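You operate a simulated robot arm through the tools that you are given. There is no shell and no other tool.

You are at the controls of a simulated robot arm. One attempt, no reset.

TASK
Shut both valves of the strainer block and take both strainers out.
Fine: valves first, then latches; clogged one in the short black tray, the other in the long white tray.

The check looks at the end state, three seconds after you hand in, the way a careful person would. Anything else that was tipped, shoved, dropped, spilled or broken makes it a failure.

THE ROBOT
A 6-joint arm with a two-finger parallel gripper, fixed in place. Base frame: the origin is at the foot of the arm, x ahead of it, y to its left, z up; the work surface is at about z = 0. Units: m, degrees, N and s.
With the tool pointing down near the work surface it reaches from about 0.18 to 0.46 m from the base axis. Its first joint turns from -70.0 to 70.0 degrees. Payload 1.9 kg.
The tool frame sits at the grasp point between the pads (the TCP): z along the fingers, y along the line on which they close. The tips reach 0.023 m beyond it. Largest opening 0.094 m; finger width 0.038, thickness 0.01; the body of the gripper, 0.054 by 0.096 m, starts 0.039 m behind the TCP.
Orientation is that of the tool frame in the base frame, as a unit quaternion [x, y, z, w]. With the fingers straight down and closing along the base's y, the tool's x points along the base's -x, its y along +y and its z along -z.

THE INTERFACE
- The arm moves only by the tool send_rows. Its argument "rows" is a list of rows, each a list of 7 numbers: the shift along the base's x, y, z in units of 20 mm (1.0 is 20 mm), then the turn, a rotation vector about the base's x, y, z in units of 6 degrees (1.0 is 6 degrees), then the gripper command, from -1 (fully open) to 1 (shut), values between in proportion. In form: [[tx, ty, tz, wx, wy, wz, jaw], ...]. A call has 1 to 20 rows; each row shifts and turns the commanded pose from where the row before left it. A call with a number of a shift or a turn outside -1 to 1 is refused whole. A row lasts 0.2 s, in which the tool goes at most 0.05 m and 8.6 degrees; a call with a longer step from one row to the next is refused whole, and so is a gripper value outside its range. Where a pose cannot be reached the arm comes as near as it can. A force on the tool above 60 N (or 10 N above the force at the start of the call, whichever is more), or a blocked arm, ends the call early, and 0.2 s more pass. The fingers move at their own pace (about 0.108 m/s each) and stop on an object; they squeeze with about 40 N. The grip force told is the motor's: it shows also when the fingers shut on nothing. Time passes only in rows, and 0.2 s behind the last, so rows that do not move let the fingers close. The reply holds the time, the measured pose of the TCP, the force on the tool along the base axes, the opening and the grip force, in the units named above and with some noise, with the torque about the TCP (base axes, N m) and any sound that the robot's microphone picked up, and new pictures: "show" is both (left out), scene, wrist or none.
- Cameras (640 x 400 px; columns grow to the right, rows downward): "scene" is fixed at [0.0731, 0.3375, 0.4348]; the picture's right is [-0.49, -0.87, 0.00], its down [-0.49, 0.27, -0.83] and it looks along [0.72, -0.41, -0.56] (base axes); focal length 214 px, centre (320, 200). "wrist" rides on the gripper at [0.086, 0.016, -0.075] in the tool frame; the picture's right is [-0.18, 0.98, 0.00], its down [-0.58, -0.11, -0.81] and it looks along [-0.79, -0.15, 0.59] (tool axes); focal length 243 px, centre (320, 200). There is no depth. A picture from a camera that has moved, and an enlarged one, comes with that camera's place and axes in the base frame and with its lens. The place of the scene camera against the robot may be out by one fixed shift of up to 0.012 m in any direction.
- zoom(camera, box): a new picture of the part [left, top, right, bottom] of that camera's present view, enlarged. It takes no simulated time.
- finish_job(): hands the job in; it is judged then, once.

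Places have to be worked out from the pictures, the camera data and where the tool is seen. Open the gripper and draw the arm clear of the work before you hand the job in, unless the task says otherwise.

The tools are called after "Call:" by a JSON object that holds its "fn" and its "kwargs". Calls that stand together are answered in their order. send_rows: Moves the arm, as the interface text tells. Its arguments: {"type":"object","properties":{"rows":{"type":"array"},"show":{"type":"string","enum":["both","scene","wrist","none"]}},"required":["rows"]} The other tools are called the same way: zoom (camera, box) takes an enlarged picture of a part of a camera's view; finish_job () hands the job in.

At the start:

```text
time_s: 0.0
eef_pos: [0.2504, 0.0596, 0.3241]
orientation: [-0.001, 1.0, 0.0, 0.001]
contact_force: [0.5, 0.1, 0.5]
wrist_torque: [0.02, -0.01, 0.03]
finger_gap: 0.0938
grip_force: 0.0
```

scene: 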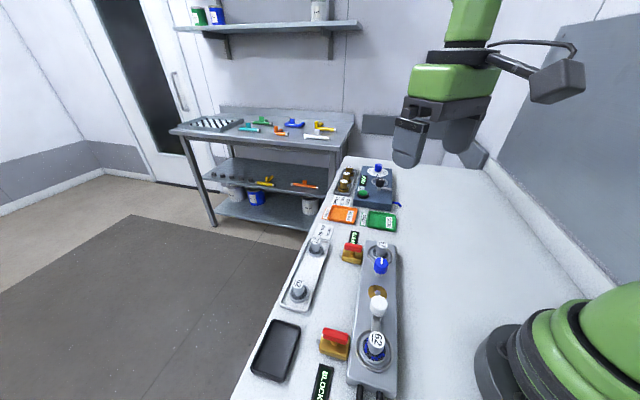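
wrist: 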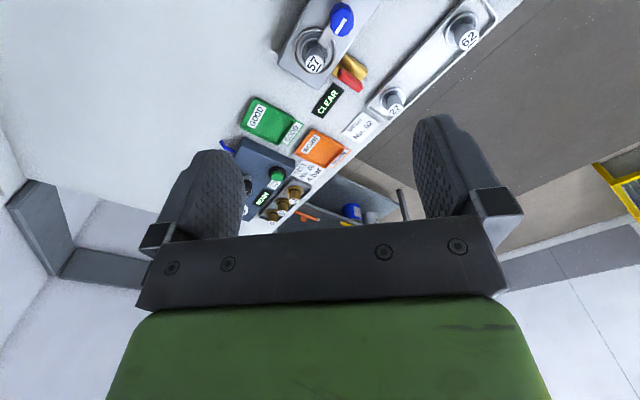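

I'll start by enlarging the parts of the scene view that hold the strainer block, trays and signs.

Call:
{"fn": "zoom", "kwargs": {"camera": "scene", "box": [240, 220, 420, 400]}}

Call:
{"fn": "zoom", "kwargs": {"camera": "scene", "box": [310, 150, 420, 240]}}

Call:
{"fn": "zoom", "kwargs": {"camera": "wrist", "box": [220, 0, 520, 230]}}

```text
2.22 times, centred on (330, 310) of scene
camera zoom: at [0.0731, 0.3375, 0.4348], right [-0.49, -0.87, 0.0], down [-0.49, 0.27, -0.83], along [0.72, -0.41, -0.56], focal length 477 px, centre (298, -44)
```

zoom: 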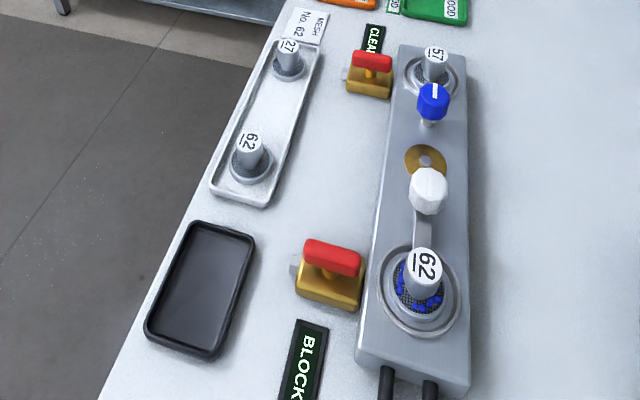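

```text
4.44 times, centred on (365, 195) of scene
camera zoom: at [0.0731, 0.3375, 0.4348], right [-0.49, -0.87, 0.0], down [-0.49, 0.27, -0.83], along [0.72, -0.41, -0.56], focal length 953 px, centre (120, 222)
```

zoom: 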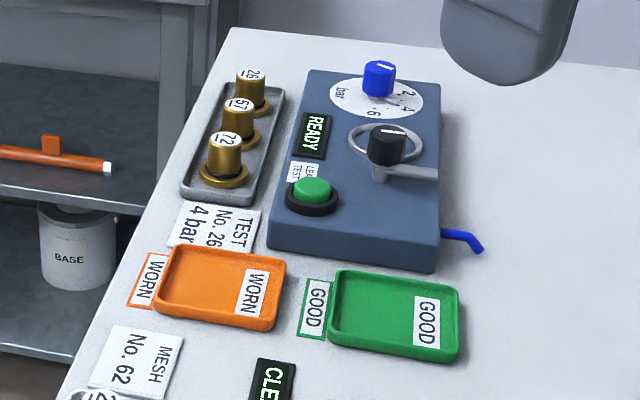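

```text
1.74 times, centred on (370, 115) of wrist
camera zoom: at [0.1653, 0.0768, 0.3988], right [0.18, 0.98, 0.0], down [0.58, -0.11, 0.81], along [0.79, -0.15, -0.59], focal length 422 px, centre (233, 348)
```

zoom: 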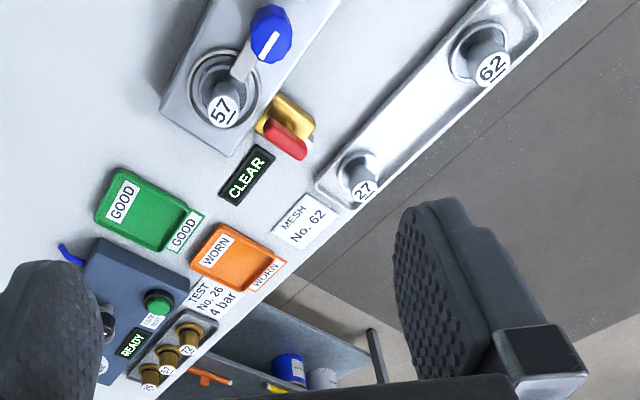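

The near strainer (62, dirty with blue) appears at about (0.16, 0.18) and the far one (57) at about (0.32, 0.03), with red-handled valves beside them. I'll turn and tilt the wrist camera over the block for a closer look, staying high.

Call:
{"fn": "send_rows", "kwargs": {"rows": [[-0.5, 0.2, 0, 0, 0, 1, -1], [-0.5, 0.2, 0, 0, 0, 1, -1], [-0.5, 0.2, 0, 0, 0, 1, -1], [-0.5, 0.2, 0, 0, 0, 1, -1], [-0.5, 0.2, 0, 0, 0, 1, -1], [-0.5, 0.2, 0, 0, 0, 1, -1], [0, 0.2, 0, 0, 0, 1, -1], [0, 0.1, 0, 0, 0, 1, -1], [0, 0, 0, 0, 0, 1, -1], [0, 0, 0, -0.81, 0.59, 0, -1], [0, 0, 0, -0.81, 0.59, 0, -1], [0, 0, 0, -0.81, 0.59, 0, -1], [0, 0, 0, -0.81, 0.59, 0, -1], [0, 0, 0, 0, 0, 0, -1]]}}

```text
time_s: 3.0
eef_pos: [0.1909, 0.0897, 0.3263]
orientation: [-0.443, 0.872, -0.095, -0.186]
contact_force: [-0.1, 0.3, 0.0]
wrist_torque: [-0.01, -0.02, 0.02]
finger_gap: 0.0944
grip_force: 0.0
camera wrist: at [0.1503, 0.0608, 0.4278], right [-0.7, 0.71, -0.08], down [0.59, 0.63, 0.5], along [0.4, 0.3, -0.86], focal length 243 px, centre (320, 200)
```

scene: 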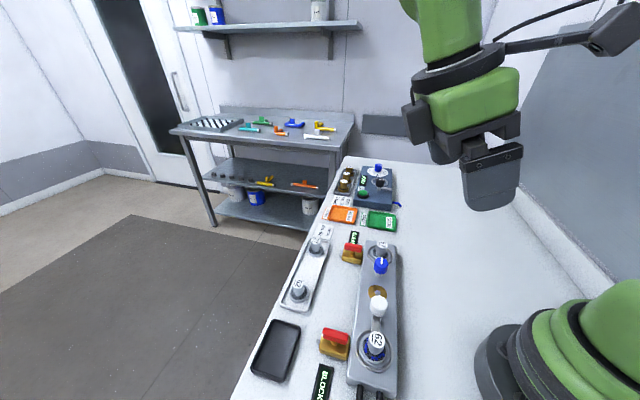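
wrist: 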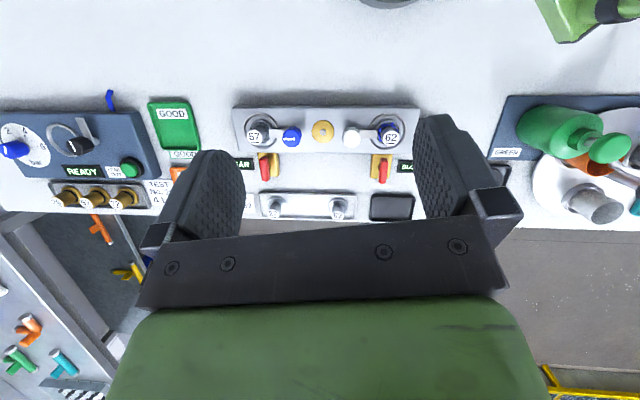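

The wrist view now takes in the whole block from above; I'll enlarge it.

Call:
{"fn": "zoom", "kwargs": {"camera": "wrist", "box": [220, 90, 430, 230]}}

Call:
{"fn": "zoom", "kwargs": {"camera": "wrist", "box": [340, 90, 430, 150]}}

Call:
{"fn": "zoom", "kwargs": {"camera": "wrist", "box": [225, 100, 325, 170]}}

Call:
{"fn": "zoom", "kwargs": {"camera": "wrist", "box": [0, 70, 220, 220]}}

```text
2.86 times, centred on (325, 160) of wrist
camera zoom: at [0.1503, 0.0608, 0.4278], right [-0.7, 0.71, -0.08], down [0.59, 0.63, 0.5], along [0.4, 0.3, -0.86], focal length 693 px, centre (306, 314)
```

zoom: 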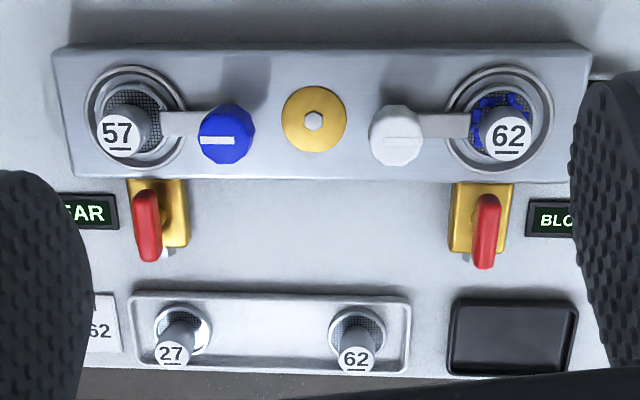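

```text
6.67 times, centred on (385, 120) of wrist
camera zoom: at [0.1503, 0.0608, 0.4278], right [-0.7, 0.71, -0.08], down [0.59, 0.63, 0.5], along [0.4, 0.3, -0.86], focal length 1618 px, centre (-113, 733)
```

zoom: 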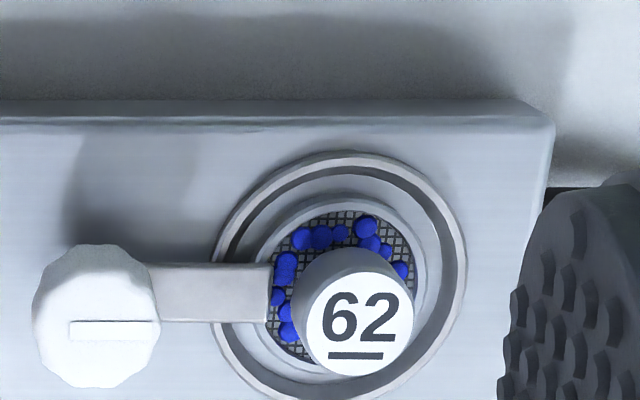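

```text
5.71 times, centred on (275, 135) of wrist
camera zoom: at [0.1503, 0.0608, 0.4278], right [-0.7, 0.71, -0.08], down [0.59, 0.63, 0.5], along [0.4, 0.3, -0.86], focal length 1386 px, centre (577, 571)
```

zoom: 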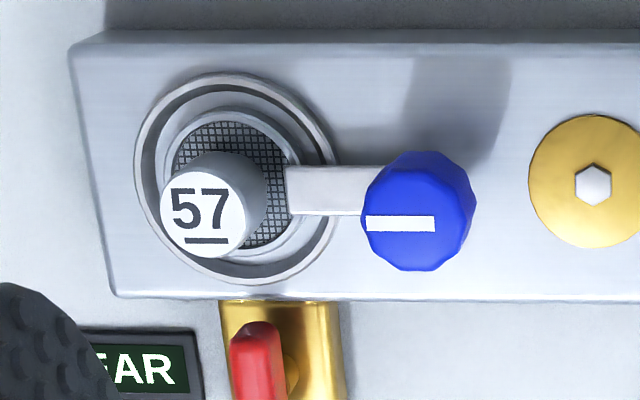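

```text
2.67 times, centred on (110, 145) of wrist
camera zoom: at [0.1503, 0.0608, 0.4278], right [-0.7, 0.71, -0.08], down [0.59, 0.63, 0.5], along [0.4, 0.3, -0.86], focal length 647 px, centre (880, 347)
```

zoom: 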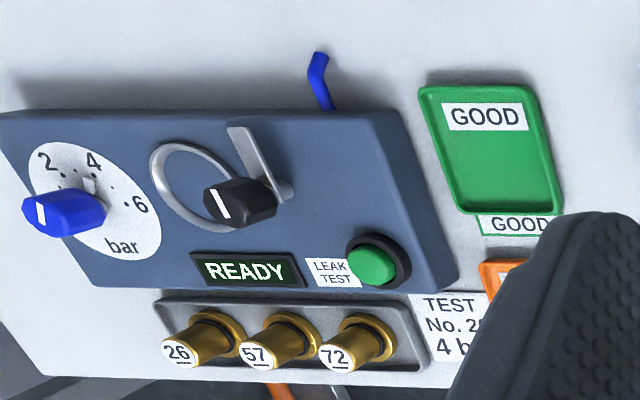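

Both red handles point away from the block along the pipes, so both valves look open. The near strainer (62) has blue clogging, so it goes in the black tray. I'll go in for a closer look at the near valve.

Call:
{"fn": "send_rows", "kwargs": {"rows": [[-0.27, 0.57, -0.97, 0, 0, -0.167, -1], [-0.27, 0.57, -0.97, 0, 0, -0.167, -1], [-0.27, 0.57, -0.97, 0, 0, -0.167, -1], [-0.27, 0.57, -0.97, 0, 0, -0.167, -1], [-0.27, 0.57, -0.97, 0, 0, -0.167, -1], [-0.27, 0.57, -0.97, 0, 0, -0.167, -1], [-0.27, 0.57, -0.97, 0, 0, -0.167, -1], [-0.27, 0.57, -0.97, 0, 0, -0.167, -1], [-0.27, 0.57, -0.97, 0, 0, -0.167, -1], [0, 0, 0, 0, 0, 0, -1]]}}

```text
time_s: 5.2
eef_pos: [0.1418, 0.1917, 0.15]
orientation: [-0.376, 0.903, -0.08, -0.192]
contact_force: [0.4, -0.7, -0.7]
wrist_torque: [-0.01, -0.02, 0.04]
finger_gap: 0.0943
grip_force: 0.0
camera wrist: at [0.0966, 0.1703, 0.2528], right [-0.58, 0.81, -0.07], down [0.68, 0.53, 0.5], along [0.45, 0.24, -0.86], focal length 243 px, centre (320, 200)
```

scene: 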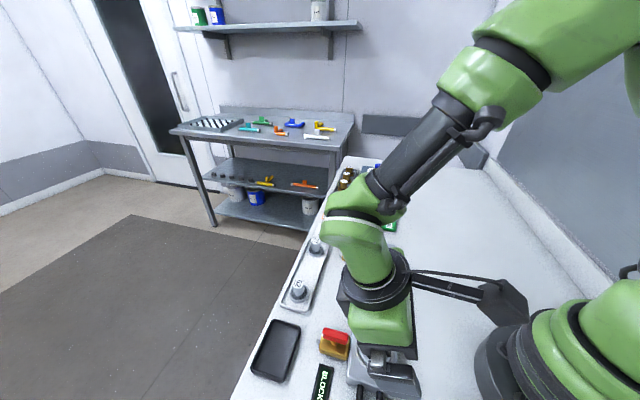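
wrist: 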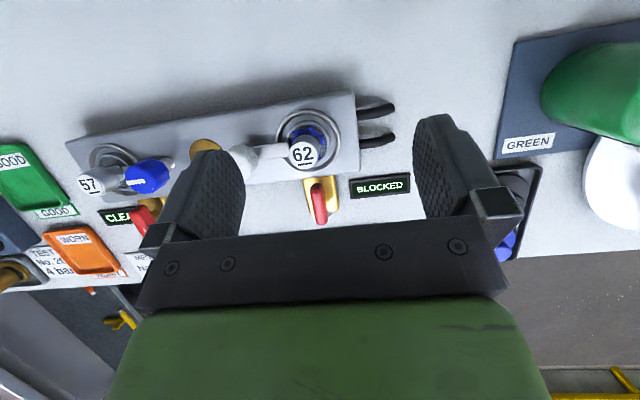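

Now I can see the near valve and its strainer closer; I'll enlarge that part.

Call:
{"fn": "zoom", "kwargs": {"camera": "wrist", "box": [240, 90, 380, 235]}}

Call:
{"fn": "zoom", "kwargs": {"camera": "wrist", "box": [60, 90, 380, 290]}}

Call:
{"fn": "zoom", "kwargs": {"camera": "scene", "box": [240, 300, 420, 400]}}

```text
2.76 times, centred on (310, 162) of wrist
camera zoom: at [0.0966, 0.1703, 0.2528], right [-0.58, 0.81, -0.07], down [0.68, 0.53, 0.5], along [0.45, 0.24, -0.86], focal length 669 px, centre (348, 303)
```

zoom: 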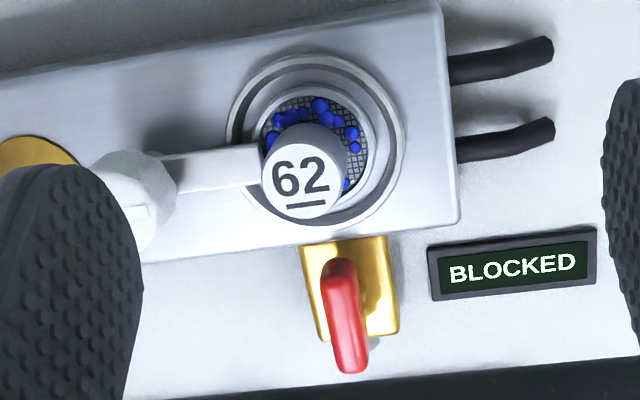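

```text
2.00 times, centred on (220, 190) of wrist
camera zoom: at [0.0966, 0.1703, 0.2528], right [-0.58, 0.81, -0.07], down [0.68, 0.53, 0.5], along [0.45, 0.24, -0.86], focal length 485 px, centre (520, 220)
```

zoom: 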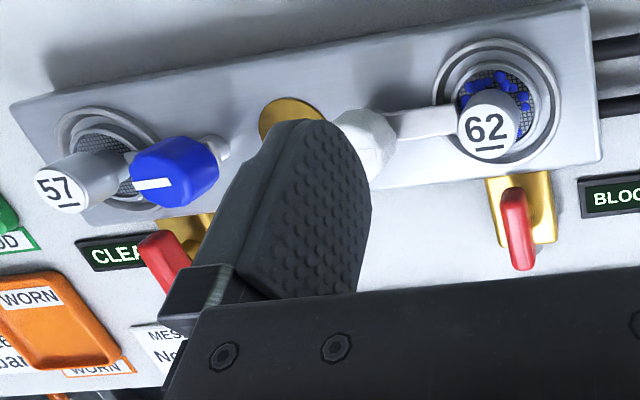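

```text
3.56 times, centred on (330, 350) of scene
camera zoom: at [0.0731, 0.3375, 0.4348], right [-0.49, -0.87, 0.0], down [-0.49, 0.27, -0.83], along [0.72, -0.41, -0.56], focal length 763 px, centre (284, -333)
```

zoom: 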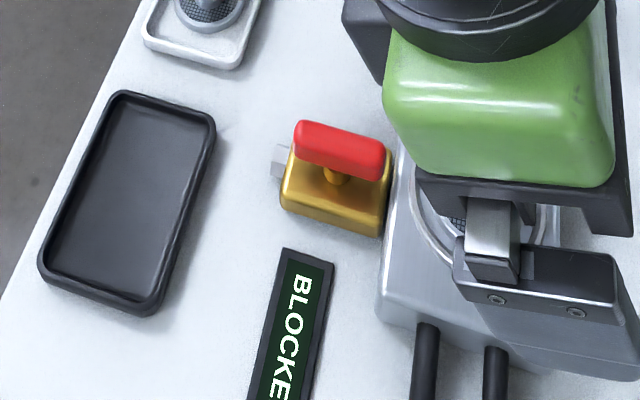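

I put the near valve handle at about (0.212, 0.230), top near z≈0.04. The block runs along azimuth ~135°, and the strainers are at (0.166, 0.186) and (0.313, 0.041). I'll straighten the tool and hover above the near valve with the jaws half open.

Call:
{"fn": "send_rows", "kwargs": {"rows": [[0.7, 0.39, 0, 0.707, -0.707, 0, -0.06], [0.7, 0.39, 0, 0.707, -0.707, 0, -0.06], [0.7, 0.39, 0, 0.707, -0.707, 0, -0.06], [0.7, 0.39, 0, 0.707, -0.707, 0, -0.06], [0.7, 0.39, -0.5, 0, 0, 0.03, -0.06], [0, 0, -0.5, 0, 0, 0, -0.06], [0, 0, 0, 0, 0, 0, -0.06]]}}

```text
time_s: 6.8
eef_pos: [0.2118, 0.2319, 0.1305]
orientation: [-0.383, 0.924, 0.0, 0.0]
contact_force: [0.4, -0.7, 0.8]
wrist_torque: [0.03, -0.03, -0.01]
finger_gap: 0.0497
grip_force: 0.1
camera wrist: at [0.1408, 0.1823, 0.2045], right [-0.57, 0.82, 0.0], down [0.49, 0.34, 0.81], along [0.66, 0.46, -0.59], focal length 243 px, centre (320, 200)
```

scene: 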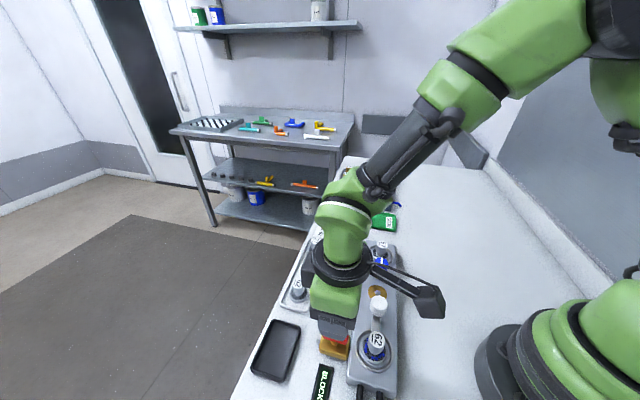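
wrist: 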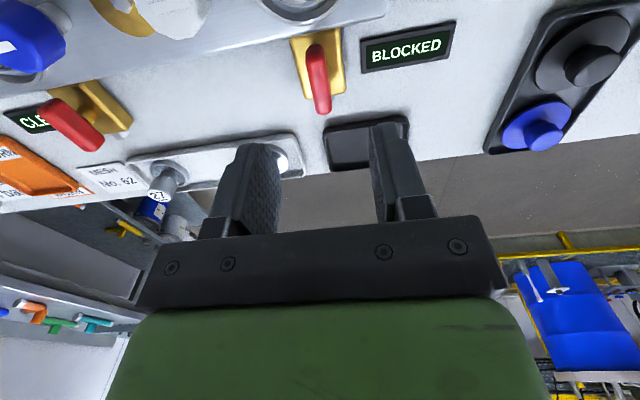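

The handle sits at column ~319, between the fingers. I'll enlarge both views before going down.

Call:
{"fn": "zoom", "kwargs": {"camera": "wrist", "box": [240, 0, 400, 130]}}

Call:
{"fn": "zoom", "kwargs": {"camera": "scene", "box": [290, 280, 400, 380]}}

```text
3.08 times, centred on (320, 65) of wrist
camera zoom: at [0.1408, 0.1823, 0.2045], right [-0.57, 0.82, 0.0], down [0.49, 0.34, 0.81], along [0.66, 0.46, -0.59], focal length 746 px, centre (320, 615)
```

zoom: 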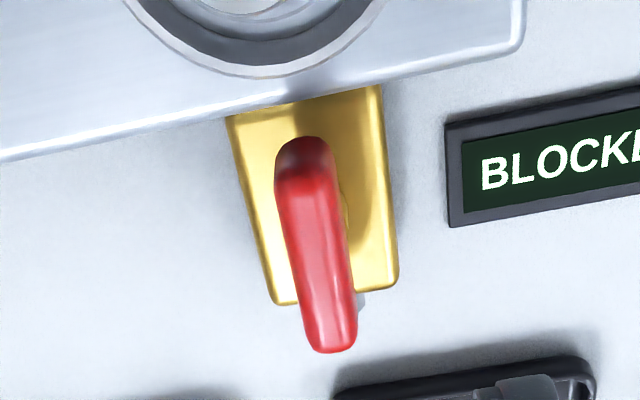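

```text
4.00 times, centred on (345, 330) of scene
camera zoom: at [0.0731, 0.3375, 0.4348], right [-0.49, -0.87, 0.0], down [-0.49, 0.27, -0.83], along [0.72, -0.41, -0.56], focal length 858 px, centre (220, -320)
```

zoom: 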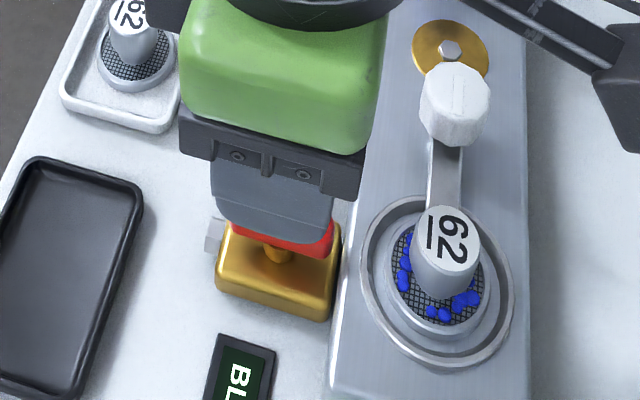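

The handle is about 42 mm long with its top at z≈0.042 and underside at about 0.026. I'll go straight down so the tips sit at about z=0.03, then close on it.

Call:
{"fn": "send_rows", "kwargs": {"rows": [[0.09, 0, -0.97, 0, 0, 0, -0.06], [0, 0, -0.97, 0, 0, 0, -0.06], [0, 0, -0.97, 0, 0, 0, -0.06], [0, 0, -0.97, 0, 0, 0, -0.06], [0, 0, 0, 0, 0, 0, -0.06], [0, 0, 0, 0, 0, 0, 1], [0, 0, 0, 0, 0, 0, 1], [0, 0, 0, 0, 0, 0, 1]]}}

```text
time_s: 8.6
eef_pos: [0.2135, 0.2314, 0.0533]
orientation: [-0.385, 0.923, 0.0, 0.0]
contact_force: [-22.5, 25.7, -15.2]
wrist_torque: [0.62, -0.38, -0.2]
finger_gap: 0.013
grip_force: 44.9
camera wrist: at [0.1419, 0.183, 0.1266], right [-0.57, 0.82, 0.0], down [0.49, 0.34, 0.81], along [0.66, 0.46, -0.59], focal length 243 px, centre (320, 200)
```

scene: 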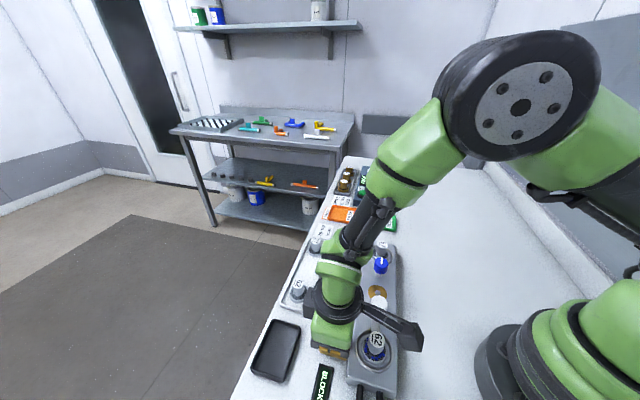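
wrist: 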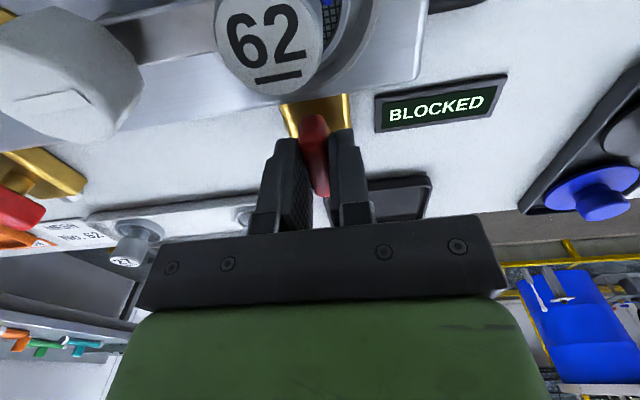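

The jaws hold the 13 mm handle, with some side load along the block. I'll ease 1 mm that way, then try a small clockwise turn and read the torque.

Call:
{"fn": "send_rows", "kwargs": {"rows": [[-0.04, 0.04, 0, 0, 0, 0, 1], [0, 0, 0, 0, 0, -0.5, 1], [0, 0, 0, 0, 0, -0.5, 1], [0, 0, 0, 0, 0, 0, 1]], "show": "none"}}

```text
time_s: 9.6
eef_pos: [0.2137, 0.2319, 0.0533]
orientation: [-0.334, 0.942, 0.0, -0.001]
contact_force: [-12.9, 17.9, -19.0]
wrist_torque: [0.59, -0.49, -0.02]
finger_gap: 0.0129
grip_force: 44.8
```

It turned 6° freely with no resisting torque. I'll keep going clockwise.

Call:
{"fn": "send_rows", "kwargs": {"rows": [[0, 0, 0, 0, 0, -0.8, 1], [0, 0, 0, 0, 0, -0.8, 1], [0, 0, 0, 0, 0, -0.8, 1], [0, 0, 0, 0, 0, -0.8, 1], [0, 0, 0, 0, 0, -0.8, 1], [0, 0, 0, 0, 0, -0.8, 1], [0, 0, 0, 0, 0, 0, 1]]}}

```text
time_s: 11.2
eef_pos: [0.2129, 0.2318, 0.0518]
orientation: [-0.09, 0.996, 0.0, -0.001]
contact_force: [16.3, -1.1, -16.1]
wrist_torque: [-0.17, 0.77, -0.03]
finger_gap: 0.013
grip_force: 45.1
camera wrist: at [0.1265, 0.2329, 0.1266], right [0.01, 1.0, 0.0], down [0.59, 0.0, 0.81], along [0.81, 0.0, -0.59], focal length 243 px, centre (320, 200)
```

scene: 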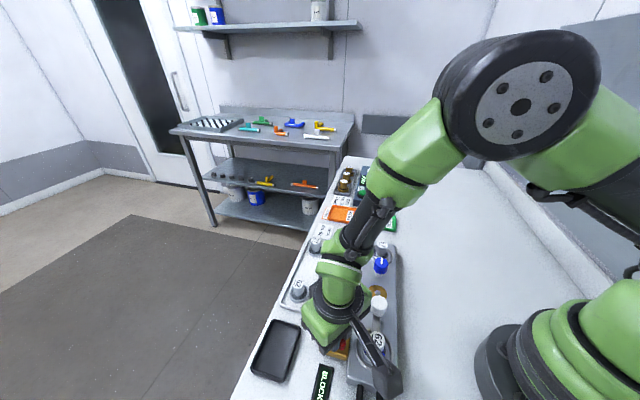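
wrist: 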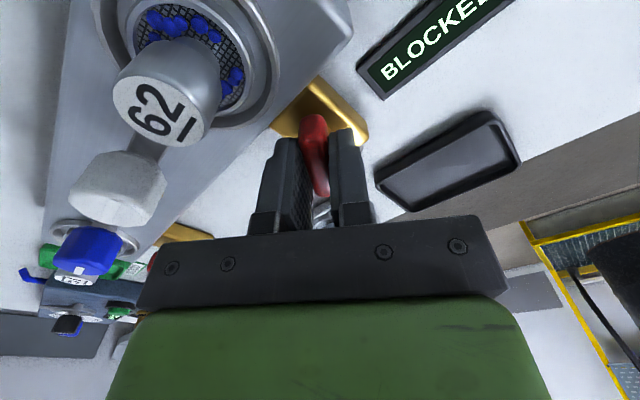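

The handle follows the gripper: it's at about 35° so far, with little torque. I'll continue clockwise to the full quarter turn.

Call:
{"fn": "send_rows", "kwargs": {"rows": [[0, 0, 0, 0, 0, -0.9, 1], [0, 0, 0, 0, 0, -0.9, 1], [0, 0, 0, 0, 0, -0.9, 1], [0, 0, 0, 0, 0, -0.9, 1], [0, 0, 0, 0, 0, -0.9, 1], [0, 0, 0, 0, 0, -0.9, 1], [0, 0, 0, 0, 0, -0.9, 1], [0, 0, 0, 0, 0, -0.9, 1], [0, 0, 0, 0, 0, -0.9, 1], [0, 0, 0, 0, 0, -0.9, 1], [0, 0, 0, 0, 0, 0, 1]]}}

```text
time_s: 13.6
eef_pos: [0.2139, 0.2306, 0.0524]
orientation: [0.373, 0.928, 0.001, -0.001]
contact_force: [9.8, -39.3, 13.7]
wrist_torque: [-0.05, -0.38, -0.02]
finger_gap: 0.013
grip_force: 44.6
camera wrist: at [0.1627, 0.3039, 0.1267], right [0.81, 0.58, 0.0], down [0.35, -0.48, 0.81], along [0.47, -0.66, -0.59], focal length 243 px, centre (320, 200)
```

scene: 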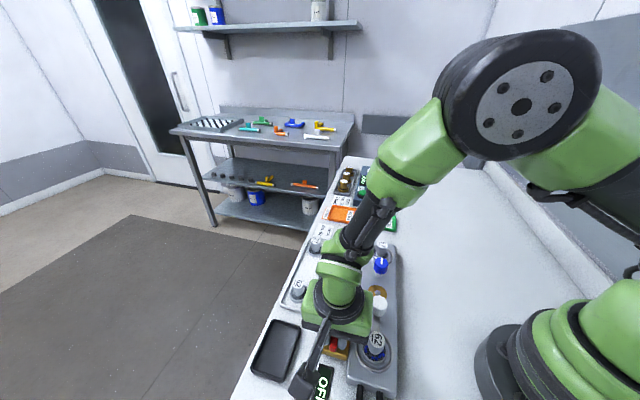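
wrist: 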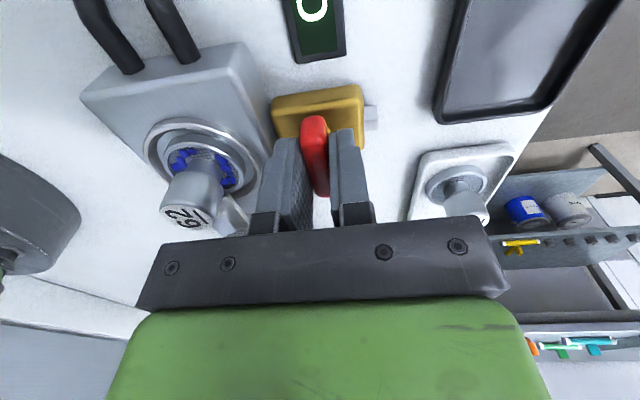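

The sign has changed to "OF…", so that valve is closing properly. I'll nudge one more degree to the full quarter turn, open slightly and lift straight up.

Call:
{"fn": "send_rows", "kwargs": {"rows": [[0, 0, 0, 0, 0, -0.2, 1], [0, 0, 0, 0, 0, 0, 1], [0, 0, 0, 0, 0, 0, 0.55], [0, 0, 0, 0, 0, 0, 0.5], [0, 0, 0.5, 0, 0, 0, 0.5], [0, 0, 1, 0, 0, 0, 0.5], [0, 0, 1, 0, 0, 0, 0.5], [0, 0, 1, 0, 0, 0, 0.3], [0, 0, 1, 0, 0, 0, -0.06]]}}

Call:
{"fn": "zoom", "kwargs": {"camera": "scene", "box": [270, 300, 400, 400]}}

Call:
{"fn": "zoom", "kwargs": {"camera": "wrist", "box": [160, 0, 400, 150]}}

```text
time_s: 15.6
eef_pos: [0.2133, 0.2321, 0.1442]
orientation: [0.382, 0.924, 0.0, 0.0]
contact_force: [0.2, 0.5, -0.5]
wrist_torque: [0.02, 0.02, -0.01]
finger_gap: 0.0497
grip_force: 0.0
camera wrist: at [0.1646, 0.3052, 0.2173], right [0.82, 0.57, 0.0], down [0.34, -0.49, 0.81], along [0.46, -0.66, -0.59], focal length 243 px, centre (320, 200)
```

scene: 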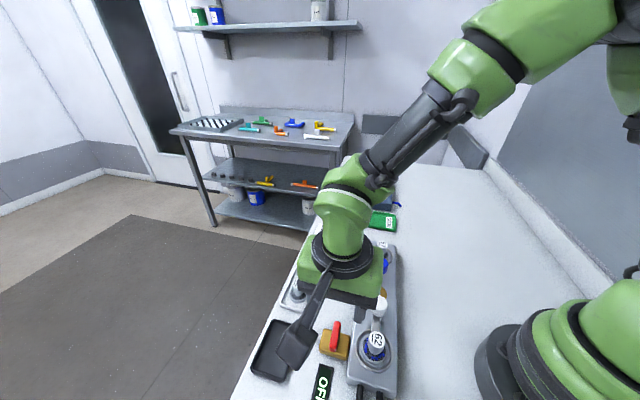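
wrist: 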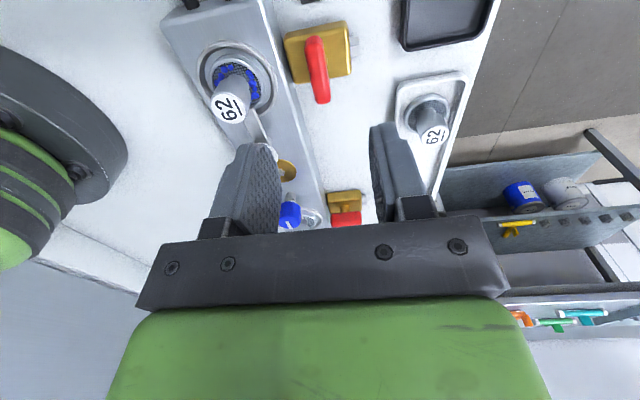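

```text
4.00 times, centred on (335, 350) of scene
camera zoom: at [0.0731, 0.3375, 0.4348], right [-0.49, -0.87, 0.0], down [-0.49, 0.27, -0.83], along [0.72, -0.41, -0.56], focal length 858 px, centre (260, -400)
```

zoom: 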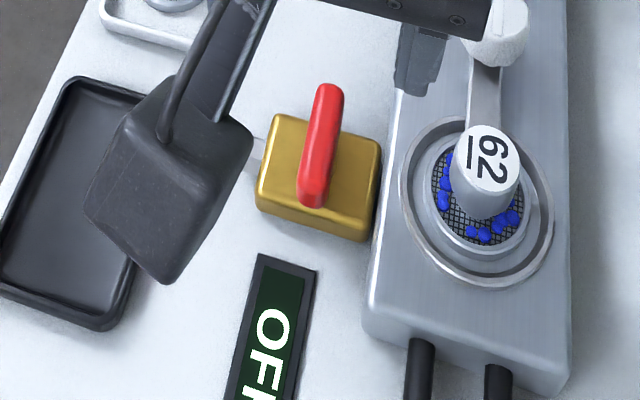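

```text
2.67 times, centred on (280, 75) of wrist
camera zoom: at [0.1646, 0.3052, 0.2173], right [0.82, 0.57, 0.0], down [0.34, -0.49, 0.81], along [0.46, -0.66, -0.59], focal length 647 px, centre (427, 533)
```

zoom: 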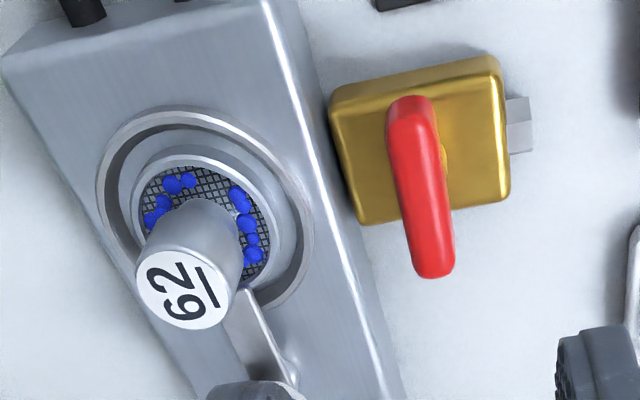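

Near valve is shut (handle crosswise, sign reads OFF). Now I'll move to above the far valve, at about (0.361, 0.087), turning the tool back to 45°.

Call:
{"fn": "send_rows", "kwargs": {"rows": [[0.491, -0.485, 0, 0, 0, 1, -0.06], [0.491, -0.485, 0, 0, 0, 1, -0.06], [0.491, -0.485, 0, 0, 0, 1, -0.06], [0.491, -0.485, 0, 0, 0, 1, -0.06], [0.491, -0.485, 0, 0, 0, 1, -0.06], [0.491, -0.485, 0, 0, 0, 1, -0.06], [0.491, -0.485, 0, 0, 0, 1, -0.06], [0.491, -0.485, 0, 0, 0, 1, -0.06], [0.491, -0.485, 0, 0, 0, 1, -0.06], [0.491, -0.485, 0, 0, 0, 1, -0.06], [0.491, -0.485, 0, 0, 0, 1, -0.06], [0.491, -0.485, 0, 0, 0, 1, -0.06], [0.491, -0.485, 0, 0, 0, 1, -0.06], [0.491, -0.485, 0, 0, 0, 1, -0.06], [0.491, -0.485, 0, 0, 0, 1, -0.06], [0, 0, 0, 0, 0, 0, -0.06]]}}

Call:
{"fn": "zoom", "kwargs": {"camera": "wrist", "box": [240, 0, 400, 130]}}

Call:
{"fn": "zoom", "kwargs": {"camera": "scene", "box": [290, 200, 420, 300]}}

```text
time_s: 19.0
eef_pos: [0.3607, 0.0862, 0.1425]
orientation: [-0.384, 0.923, 0.0, 0.0]
contact_force: [0.3, 0.4, -0.3]
wrist_torque: [0.0, -0.02, -0.01]
finger_gap: 0.05
grip_force: 0.0
camera wrist: at [0.2889, 0.0371, 0.2168], right [-0.57, 0.82, 0.0], down [0.49, 0.34, 0.81], along [0.66, 0.46, -0.59], focal length 243 px, centre (320, 200)
```

scene: 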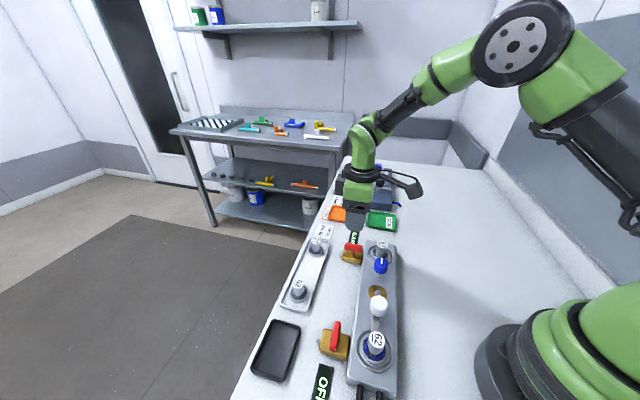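
wrist: 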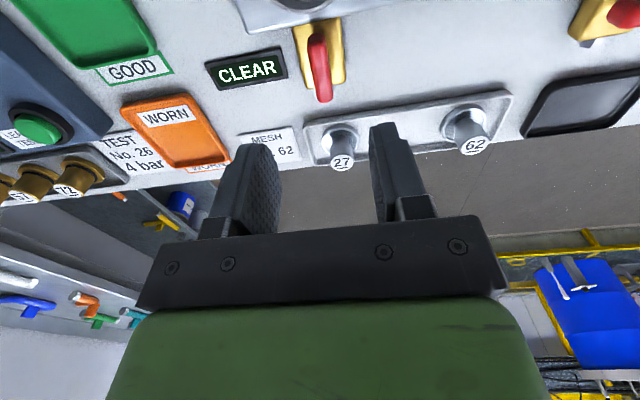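

```text
3.08 times, centred on (320, 65) of wrist
camera zoom: at [0.2889, 0.0371, 0.2168], right [-0.57, 0.82, 0.0], down [0.49, 0.34, 0.81], along [0.66, 0.46, -0.59], focal length 746 px, centre (320, 615)
```

zoom: 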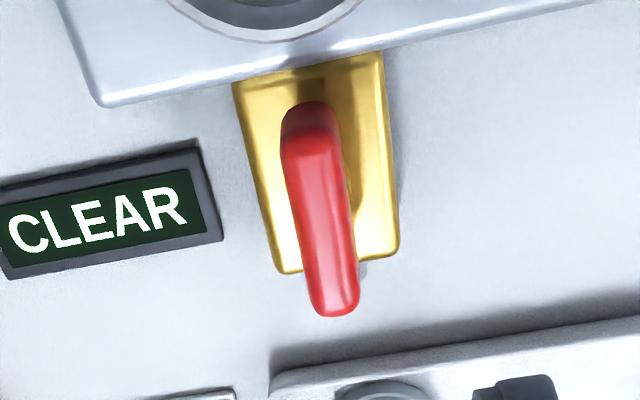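

```text
4.00 times, centred on (355, 250) of scene
camera zoom: at [0.0731, 0.3375, 0.4348], right [-0.49, -0.87, 0.0], down [-0.49, 0.27, -0.83], along [0.72, -0.41, -0.56], focal length 858 px, centre (180, 0)
```

zoom: 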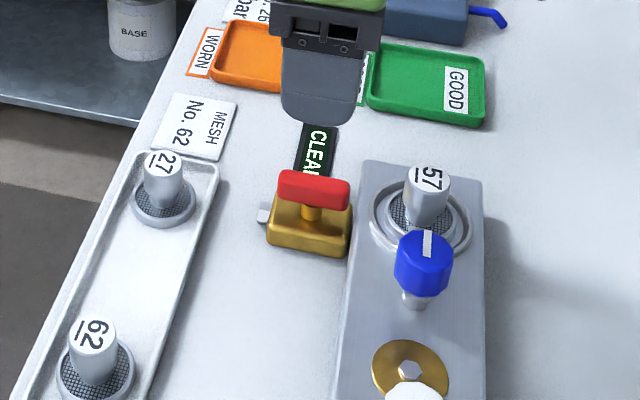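

The far handle is aligned at column ~320; its centre is about (0.360, 0.087). I'll descend and grip it the same way.

Call:
{"fn": "send_rows", "kwargs": {"rows": [[-0.05, 0.03, -0.895, 0, 0, 0, -0.06], [0, 0, -0.895, 0, 0, 0, -0.06], [0, 0, -0.895, 0, 0, 0, -0.06], [0, 0, -0.895, 0, 0, 0, -0.06], [0, 0, -0.895, 0, 0, 0, -0.06], [0, 0, 0, 0, 0, 0, -0.06], [0, 0, 0, 0, 0, 0, 1], [0, 0, 0, 0, 0, 0, 1], [0, 0, 0, 0, 0, 0, 1]]}}

```text
time_s: 21.0
eef_pos: [0.3591, 0.0872, 0.0527]
orientation: [-0.383, 0.924, 0.001, 0.0]
contact_force: [-3.1, 5.7, 2.9]
wrist_torque: [0.3, 0.3, -0.1]
finger_gap: 0.0129
grip_force: 44.7
camera wrist: at [0.2883, 0.0381, 0.1276], right [-0.57, 0.82, 0.0], down [0.49, 0.33, 0.81], along [0.66, 0.46, -0.59], focal length 243 px, centre (320, 200)
```

scene: 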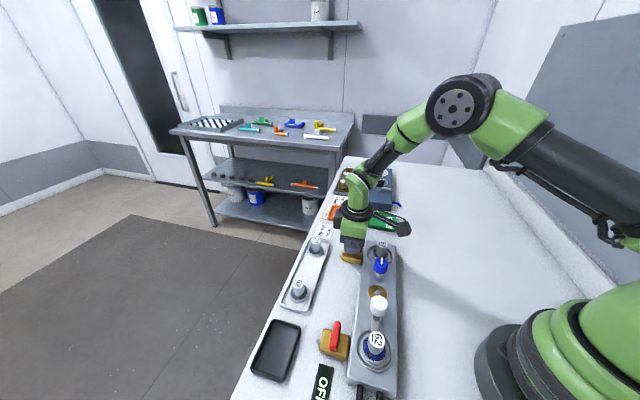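
wrist: 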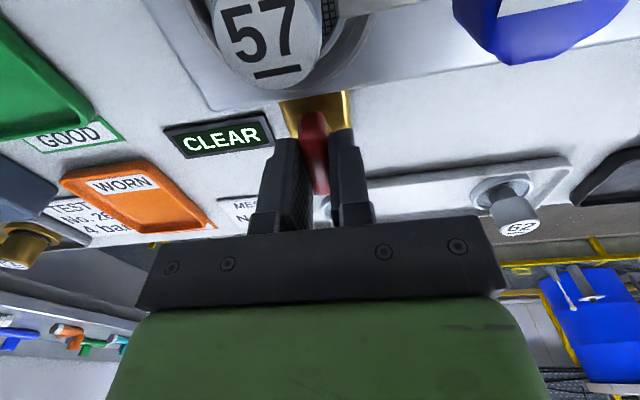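

Grip is good with low side load. I'll test a small clockwise turn.

Call:
{"fn": "send_rows", "kwargs": {"rows": [[0, 0, 0, 0, 0, -0.5, 1], [0, 0, 0, 0, 0, -0.5, 1], [0, 0, 0, 0, 0, 0, 1]], "show": "none"}}

```text
time_s: 21.8
eef_pos: [0.36, 0.087, 0.0534]
orientation: [-0.334, 0.942, 0.0, 0.001]
contact_force: [6.9, 4.1, 5.8]
wrist_torque: [-0.66, 1.42, 0.04]
finger_gap: 0.0128
grip_force: 45.0
```

It turns freely, so I'll continue the quarter turn in stages.

Call:
{"fn": "send_rows", "kwargs": {"rows": [[0, 0, 0, 0, 0, -0.8, 1], [0, 0, 0, 0, 0, -0.8, 1], [0, 0, 0, 0, 0, -0.8, 1], [0, 0, 0, 0, 0, -0.8, 1], [0, 0, 0, 0, 0, -0.8, 1], [0, 0, 0, 0, 0, -0.8, 1], [0, 0, 0, 0, 0, 0, 1]]}}

```text
time_s: 23.4
eef_pos: [0.3604, 0.0871, 0.054]
orientation: [-0.09, 0.996, -0.001, 0.002]
contact_force: [10.8, -36.6, 21.9]
wrist_torque: [-0.29, -1.21, 0.04]
finger_gap: 0.0128
grip_force: 45.2
camera wrist: at [0.273, 0.0876, 0.1274], right [0.01, 1.0, 0.0], down [0.59, 0.0, 0.81], along [0.81, -0.01, -0.59], focal length 243 px, centre (320, 200)
```

scene: 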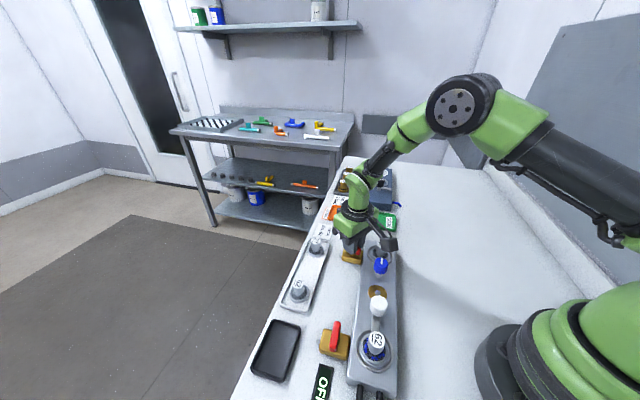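
wrist: 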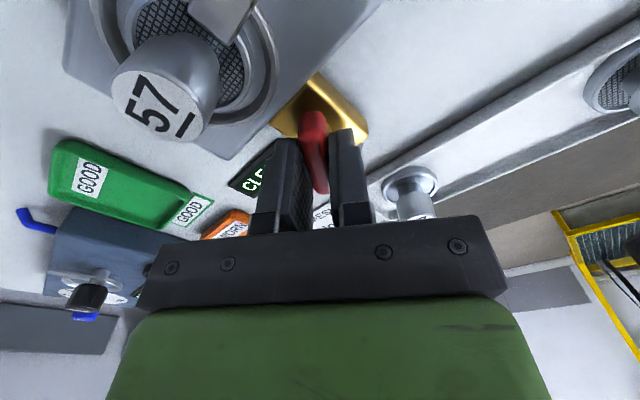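

Side load has grown to about 37 N along -y, so I'll ease 1.5 mm that way and continue turning.

Call:
{"fn": "send_rows", "kwargs": {"rows": [[0, -0.08, 0, 0, 0, -0.5, 1], [0, 0, 0, 0, 0, -0.9, 1], [0, 0, 0, 0, 0, -0.9, 1], [0, 0, 0, 0, 0, -0.9, 1], [0, 0, 0, 0, 0, -0.9, 1], [0, 0, 0, 0, 0, -0.9, 1], [0, 0, 0, 0, 0, 0, 1]], "show": "none"}}

```text
time_s: 25.0
eef_pos: [0.3609, 0.0853, 0.0538]
orientation: [0.171, 0.985, 0.0, 0.001]
contact_force: [17.8, -30.6, 23.2]
wrist_torque: [-0.61, -0.62, 0.04]
finger_gap: 0.0129
grip_force: 44.8
```

At about 65° with moderate load; I'll finish the quarter turn with a small easing shift.

Call:
{"fn": "send_rows", "kwargs": {"rows": [[0.04, -0.05, 0, 0, 0, -0.85, 1], [0, 0, 0, 0, 0, -0.85, 1], [0, 0, 0, 0, 0, -0.85, 1], [0, 0, 0, 0, 0, -0.85, 1], [0, 0, 0, 0, 0, -0.85, 1], [0, 0, 0, 0, 0, 0, 1]]}}

```text
time_s: 26.4
eef_pos: [0.3604, 0.0841, 0.0538]
orientation: [0.384, 0.923, 0.0, -0.001]
contact_force: [-2.5, -21.9, 30.9]
wrist_torque: [0.28, 0.42, 0.25]
finger_gap: 0.013
grip_force: 45.1
camera wrist: at [0.3112, 0.1583, 0.1274], right [0.83, 0.56, 0.0], down [0.33, -0.49, 0.81], along [0.45, -0.67, -0.59], focal length 243 px, centre (320, 200)
```

scene: 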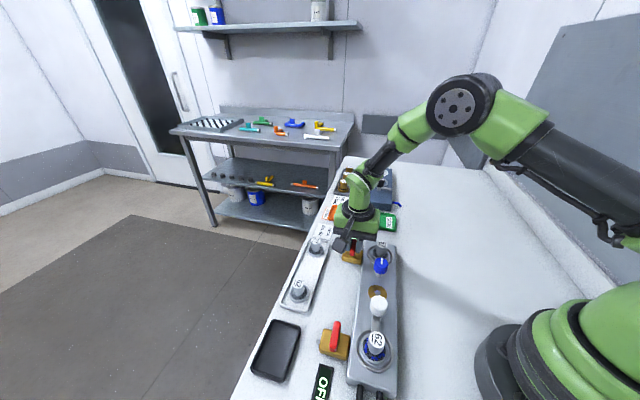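
wrist: 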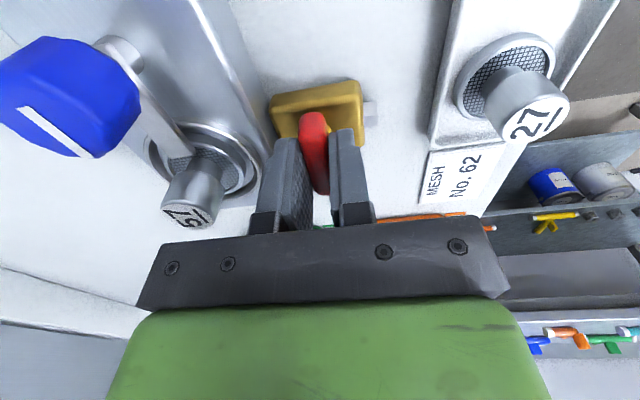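

A resisting torque appeared at the end, so the stop is reached. I'll open slightly and lift, then check.

Call:
{"fn": "send_rows", "kwargs": {"rows": [[0, 0, 0, 0, 0, 0, 0.55], [0, 0, 0, 0, 0, 0, 0.5], [0, 0, 0.5, 0, 0, 0, 0.5], [0, 0, 1, 0, 0, 0, 0.5], [0, 0, 1, 0, 0, 0, 0.5], [0, 0, 1, 0, 0, 0, 0.3], [0, 0, 1, 0, 0, 0, -0.06], [0, 0, 0, 0, 0, 0, -0.06]]}}

Call:
{"fn": "zoom", "kwargs": {"camera": "scene", "box": [290, 200, 420, 300]}}

Call:
{"fn": "zoom", "kwargs": {"camera": "wrist", "box": [100, 0, 420, 200]}}

```text
time_s: 28.2
eef_pos: [0.3616, 0.0842, 0.1427]
orientation: [0.385, 0.923, 0.0, 0.0]
contact_force: [-0.4, 0.2, -0.2]
wrist_torque: [0.03, 0.01, 0.01]
finger_gap: 0.0498
grip_force: 0.1
camera wrist: at [0.3118, 0.1572, 0.2178], right [0.83, 0.56, 0.0], down [0.33, -0.49, 0.81], along [0.45, -0.67, -0.59], focal length 243 px, centre (320, 200)
```

scene: 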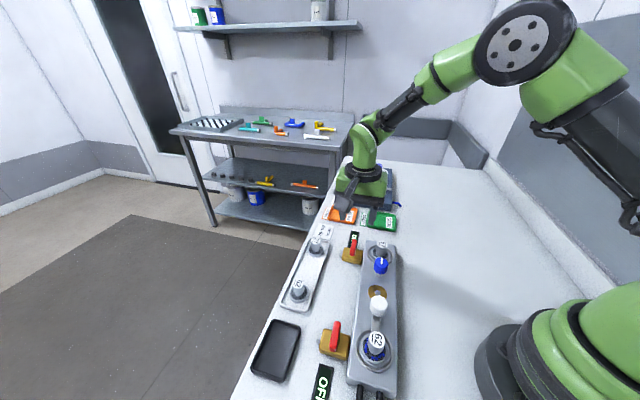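
wrist: 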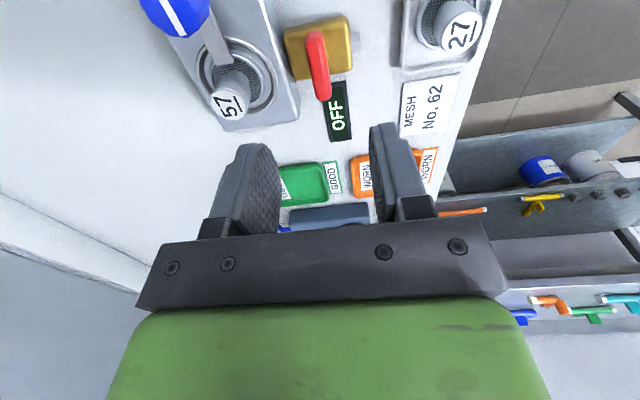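

```text
4.00 times, centred on (355, 250) of scene
camera zoom: at [0.0731, 0.3375, 0.4348], right [-0.49, -0.87, 0.0], down [-0.49, 0.27, -0.83], along [0.72, -0.41, -0.56], focal length 858 px, centre (180, 0)
```

zoom: 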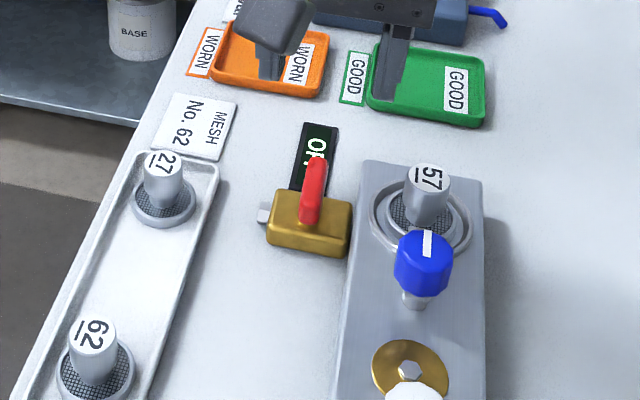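

```text
2.00 times, centred on (260, 100) of wrist
camera zoom: at [0.3118, 0.1572, 0.2178], right [0.83, 0.56, 0.0], down [0.33, -0.49, 0.81], along [0.45, -0.67, -0.59], focal length 485 px, centre (440, 400)
```

zoom: 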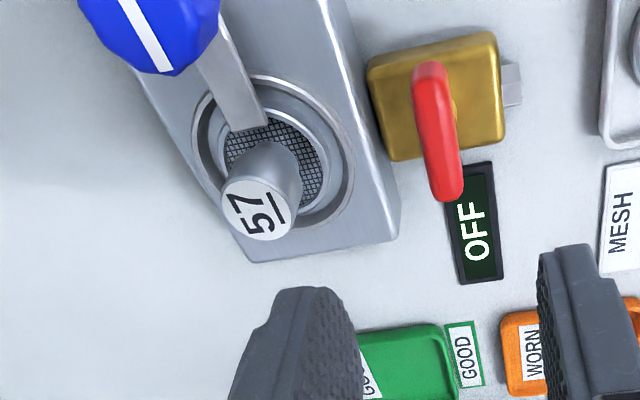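

Both signs now read OFF and both handles are crosswise. Next the latches: I'll hover above the blue knob with the fingers straddling it across the block.

Call:
{"fn": "send_rows", "kwargs": {"rows": [[-0.882, -0.015, 0, 0, 0, 0, -0.06], [-0.882, -0.015, 0, 0, 0, 0, -0.06], [-0.882, -0.015, 0, 0, 0, 0, -0.06], [-0.882, -0.015, 0, 0, 0, 0, -0.06], [-0.882, -0.015, 0, 0, 0, 0.05, -0.06], [0, 0, 0, 0, 0, 0, -0.06]]}}

Call:
{"fn": "zoom", "kwargs": {"camera": "wrist", "box": [240, 0, 440, 150]}}

Call:
{"fn": "zoom", "kwargs": {"camera": "scene", "box": [320, 220, 420, 320]}}

```text
time_s: 29.6
eef_pos: [0.2717, 0.0832, 0.1424]
orientation: [0.381, 0.925, 0.0, 0.0]
contact_force: [0.0, -0.2, -0.6]
wrist_torque: [0.02, -0.03, -0.02]
finger_gap: 0.0497
grip_force: 0.0
camera wrist: at [0.2235, 0.1562, 0.2174], right [0.82, 0.57, 0.0], down [0.34, -0.49, 0.81], along [0.46, -0.66, -0.59], focal length 243 px, centre (320, 200)
```

scene: 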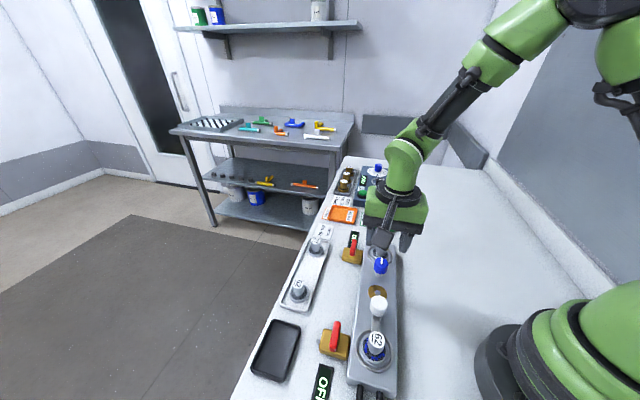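
wrist: 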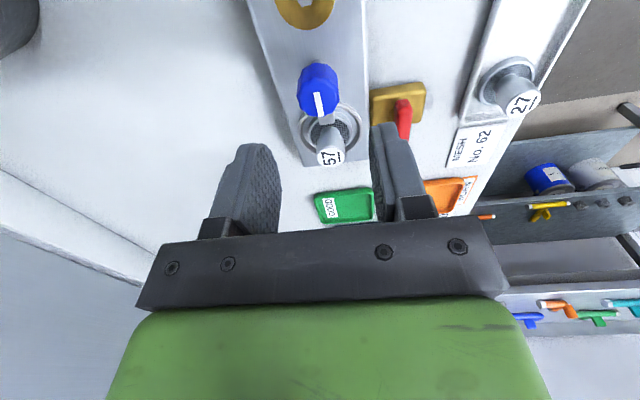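

```text
2.67 times, centred on (340, 75) of wrist
camera zoom: at [0.2235, 0.1562, 0.2174], right [0.82, 0.57, 0.0], down [0.34, -0.49, 0.81], along [0.46, -0.66, -0.59], focal length 647 px, centre (267, 533)
```

zoom: 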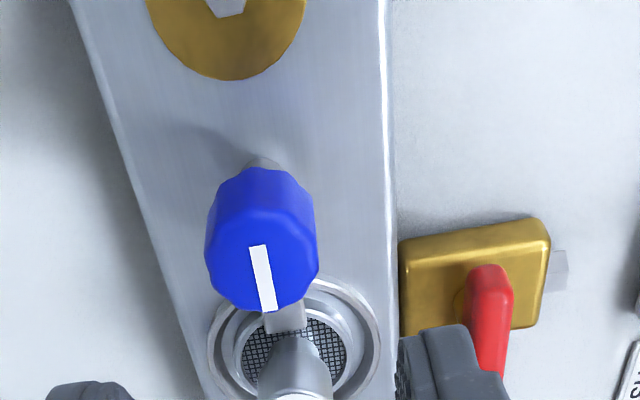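

```text
4.00 times, centred on (370, 270) of scene
camera zoom: at [0.0731, 0.3375, 0.4348], right [-0.49, -0.87, 0.0], down [-0.49, 0.27, -0.83], along [0.72, -0.41, -0.56], focal length 858 px, centre (120, -80)
```

zoom: 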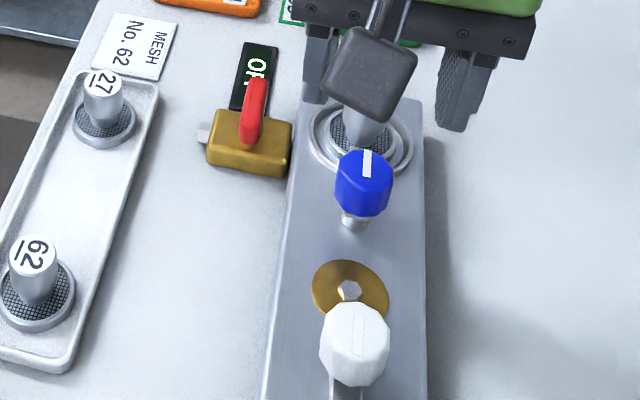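

The blue knob's axis works out at about (0.272, 0.082) with its top at z≈0.067. I'll lower around it, grip, and test a small counter-clockwise turn.

Call:
{"fn": "send_rows", "kwargs": {"rows": [[0.015, -0.055, -0.9, 0, 0, 0, -0.06], [0, 0, -0.9, 0, 0, 0, -0.06], [0, 0, -0.9, 0, 0, 0, -0.06], [0, 0, -0.87, 0, 0, 0, -0.06], [0, 0, 0, 0, 0, 0, -0.06], [0, 0, 0, 0, 0, 0, 1], [0, 0, 0, 0, 0, 0, 1], [0, 0, 0, 0, 0, 0, 1]]}}

```text
time_s: 31.4
eef_pos: [0.2718, 0.0815, 0.0719]
orientation: [0.382, 0.924, 0.0, -0.001]
contact_force: [-7.3, -4.1, -8.0]
wrist_torque: [0.24, -0.29, 0.02]
finger_gap: 0.0279
grip_force: 44.6
camera wrist: at [0.2232, 0.155, 0.1455], right [0.82, 0.57, 0.0], down [0.34, -0.49, 0.81], along [0.46, -0.66, -0.59], focal length 243 px, centre (320, 200)
```

scene: 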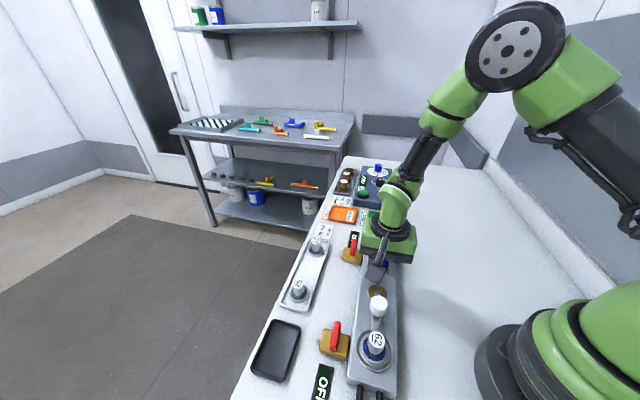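
wrist: 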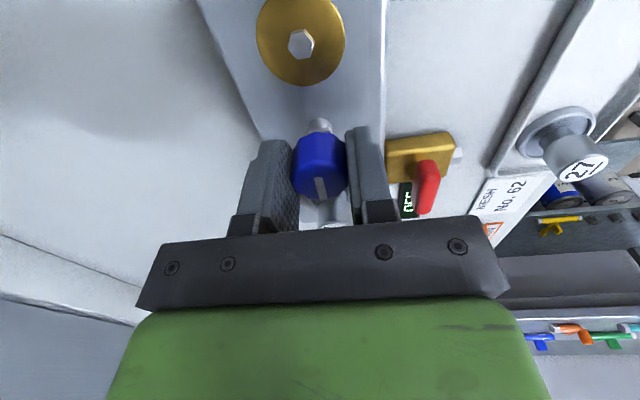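

The jaws hold the 28 mm knob with small loads. Testing a 6° counter-clockwise turn.

Call:
{"fn": "send_rows", "kwargs": {"rows": [[0, 0, 0, 0, 0, 0.5, 1], [0, 0, 0, 0, 0, 0.5, 1], [0, 0, 0, 0, 0, 0, 1]], "show": "none"}}

```text
time_s: 32.2
eef_pos: [0.2733, 0.0819, 0.0715]
orientation: [0.333, 0.943, -0.001, -0.001]
contact_force: [-11.0, -8.2, -12.3]
wrist_torque: [0.36, -0.3, -0.35]
finger_gap: 0.0275
grip_force: 45.2
```

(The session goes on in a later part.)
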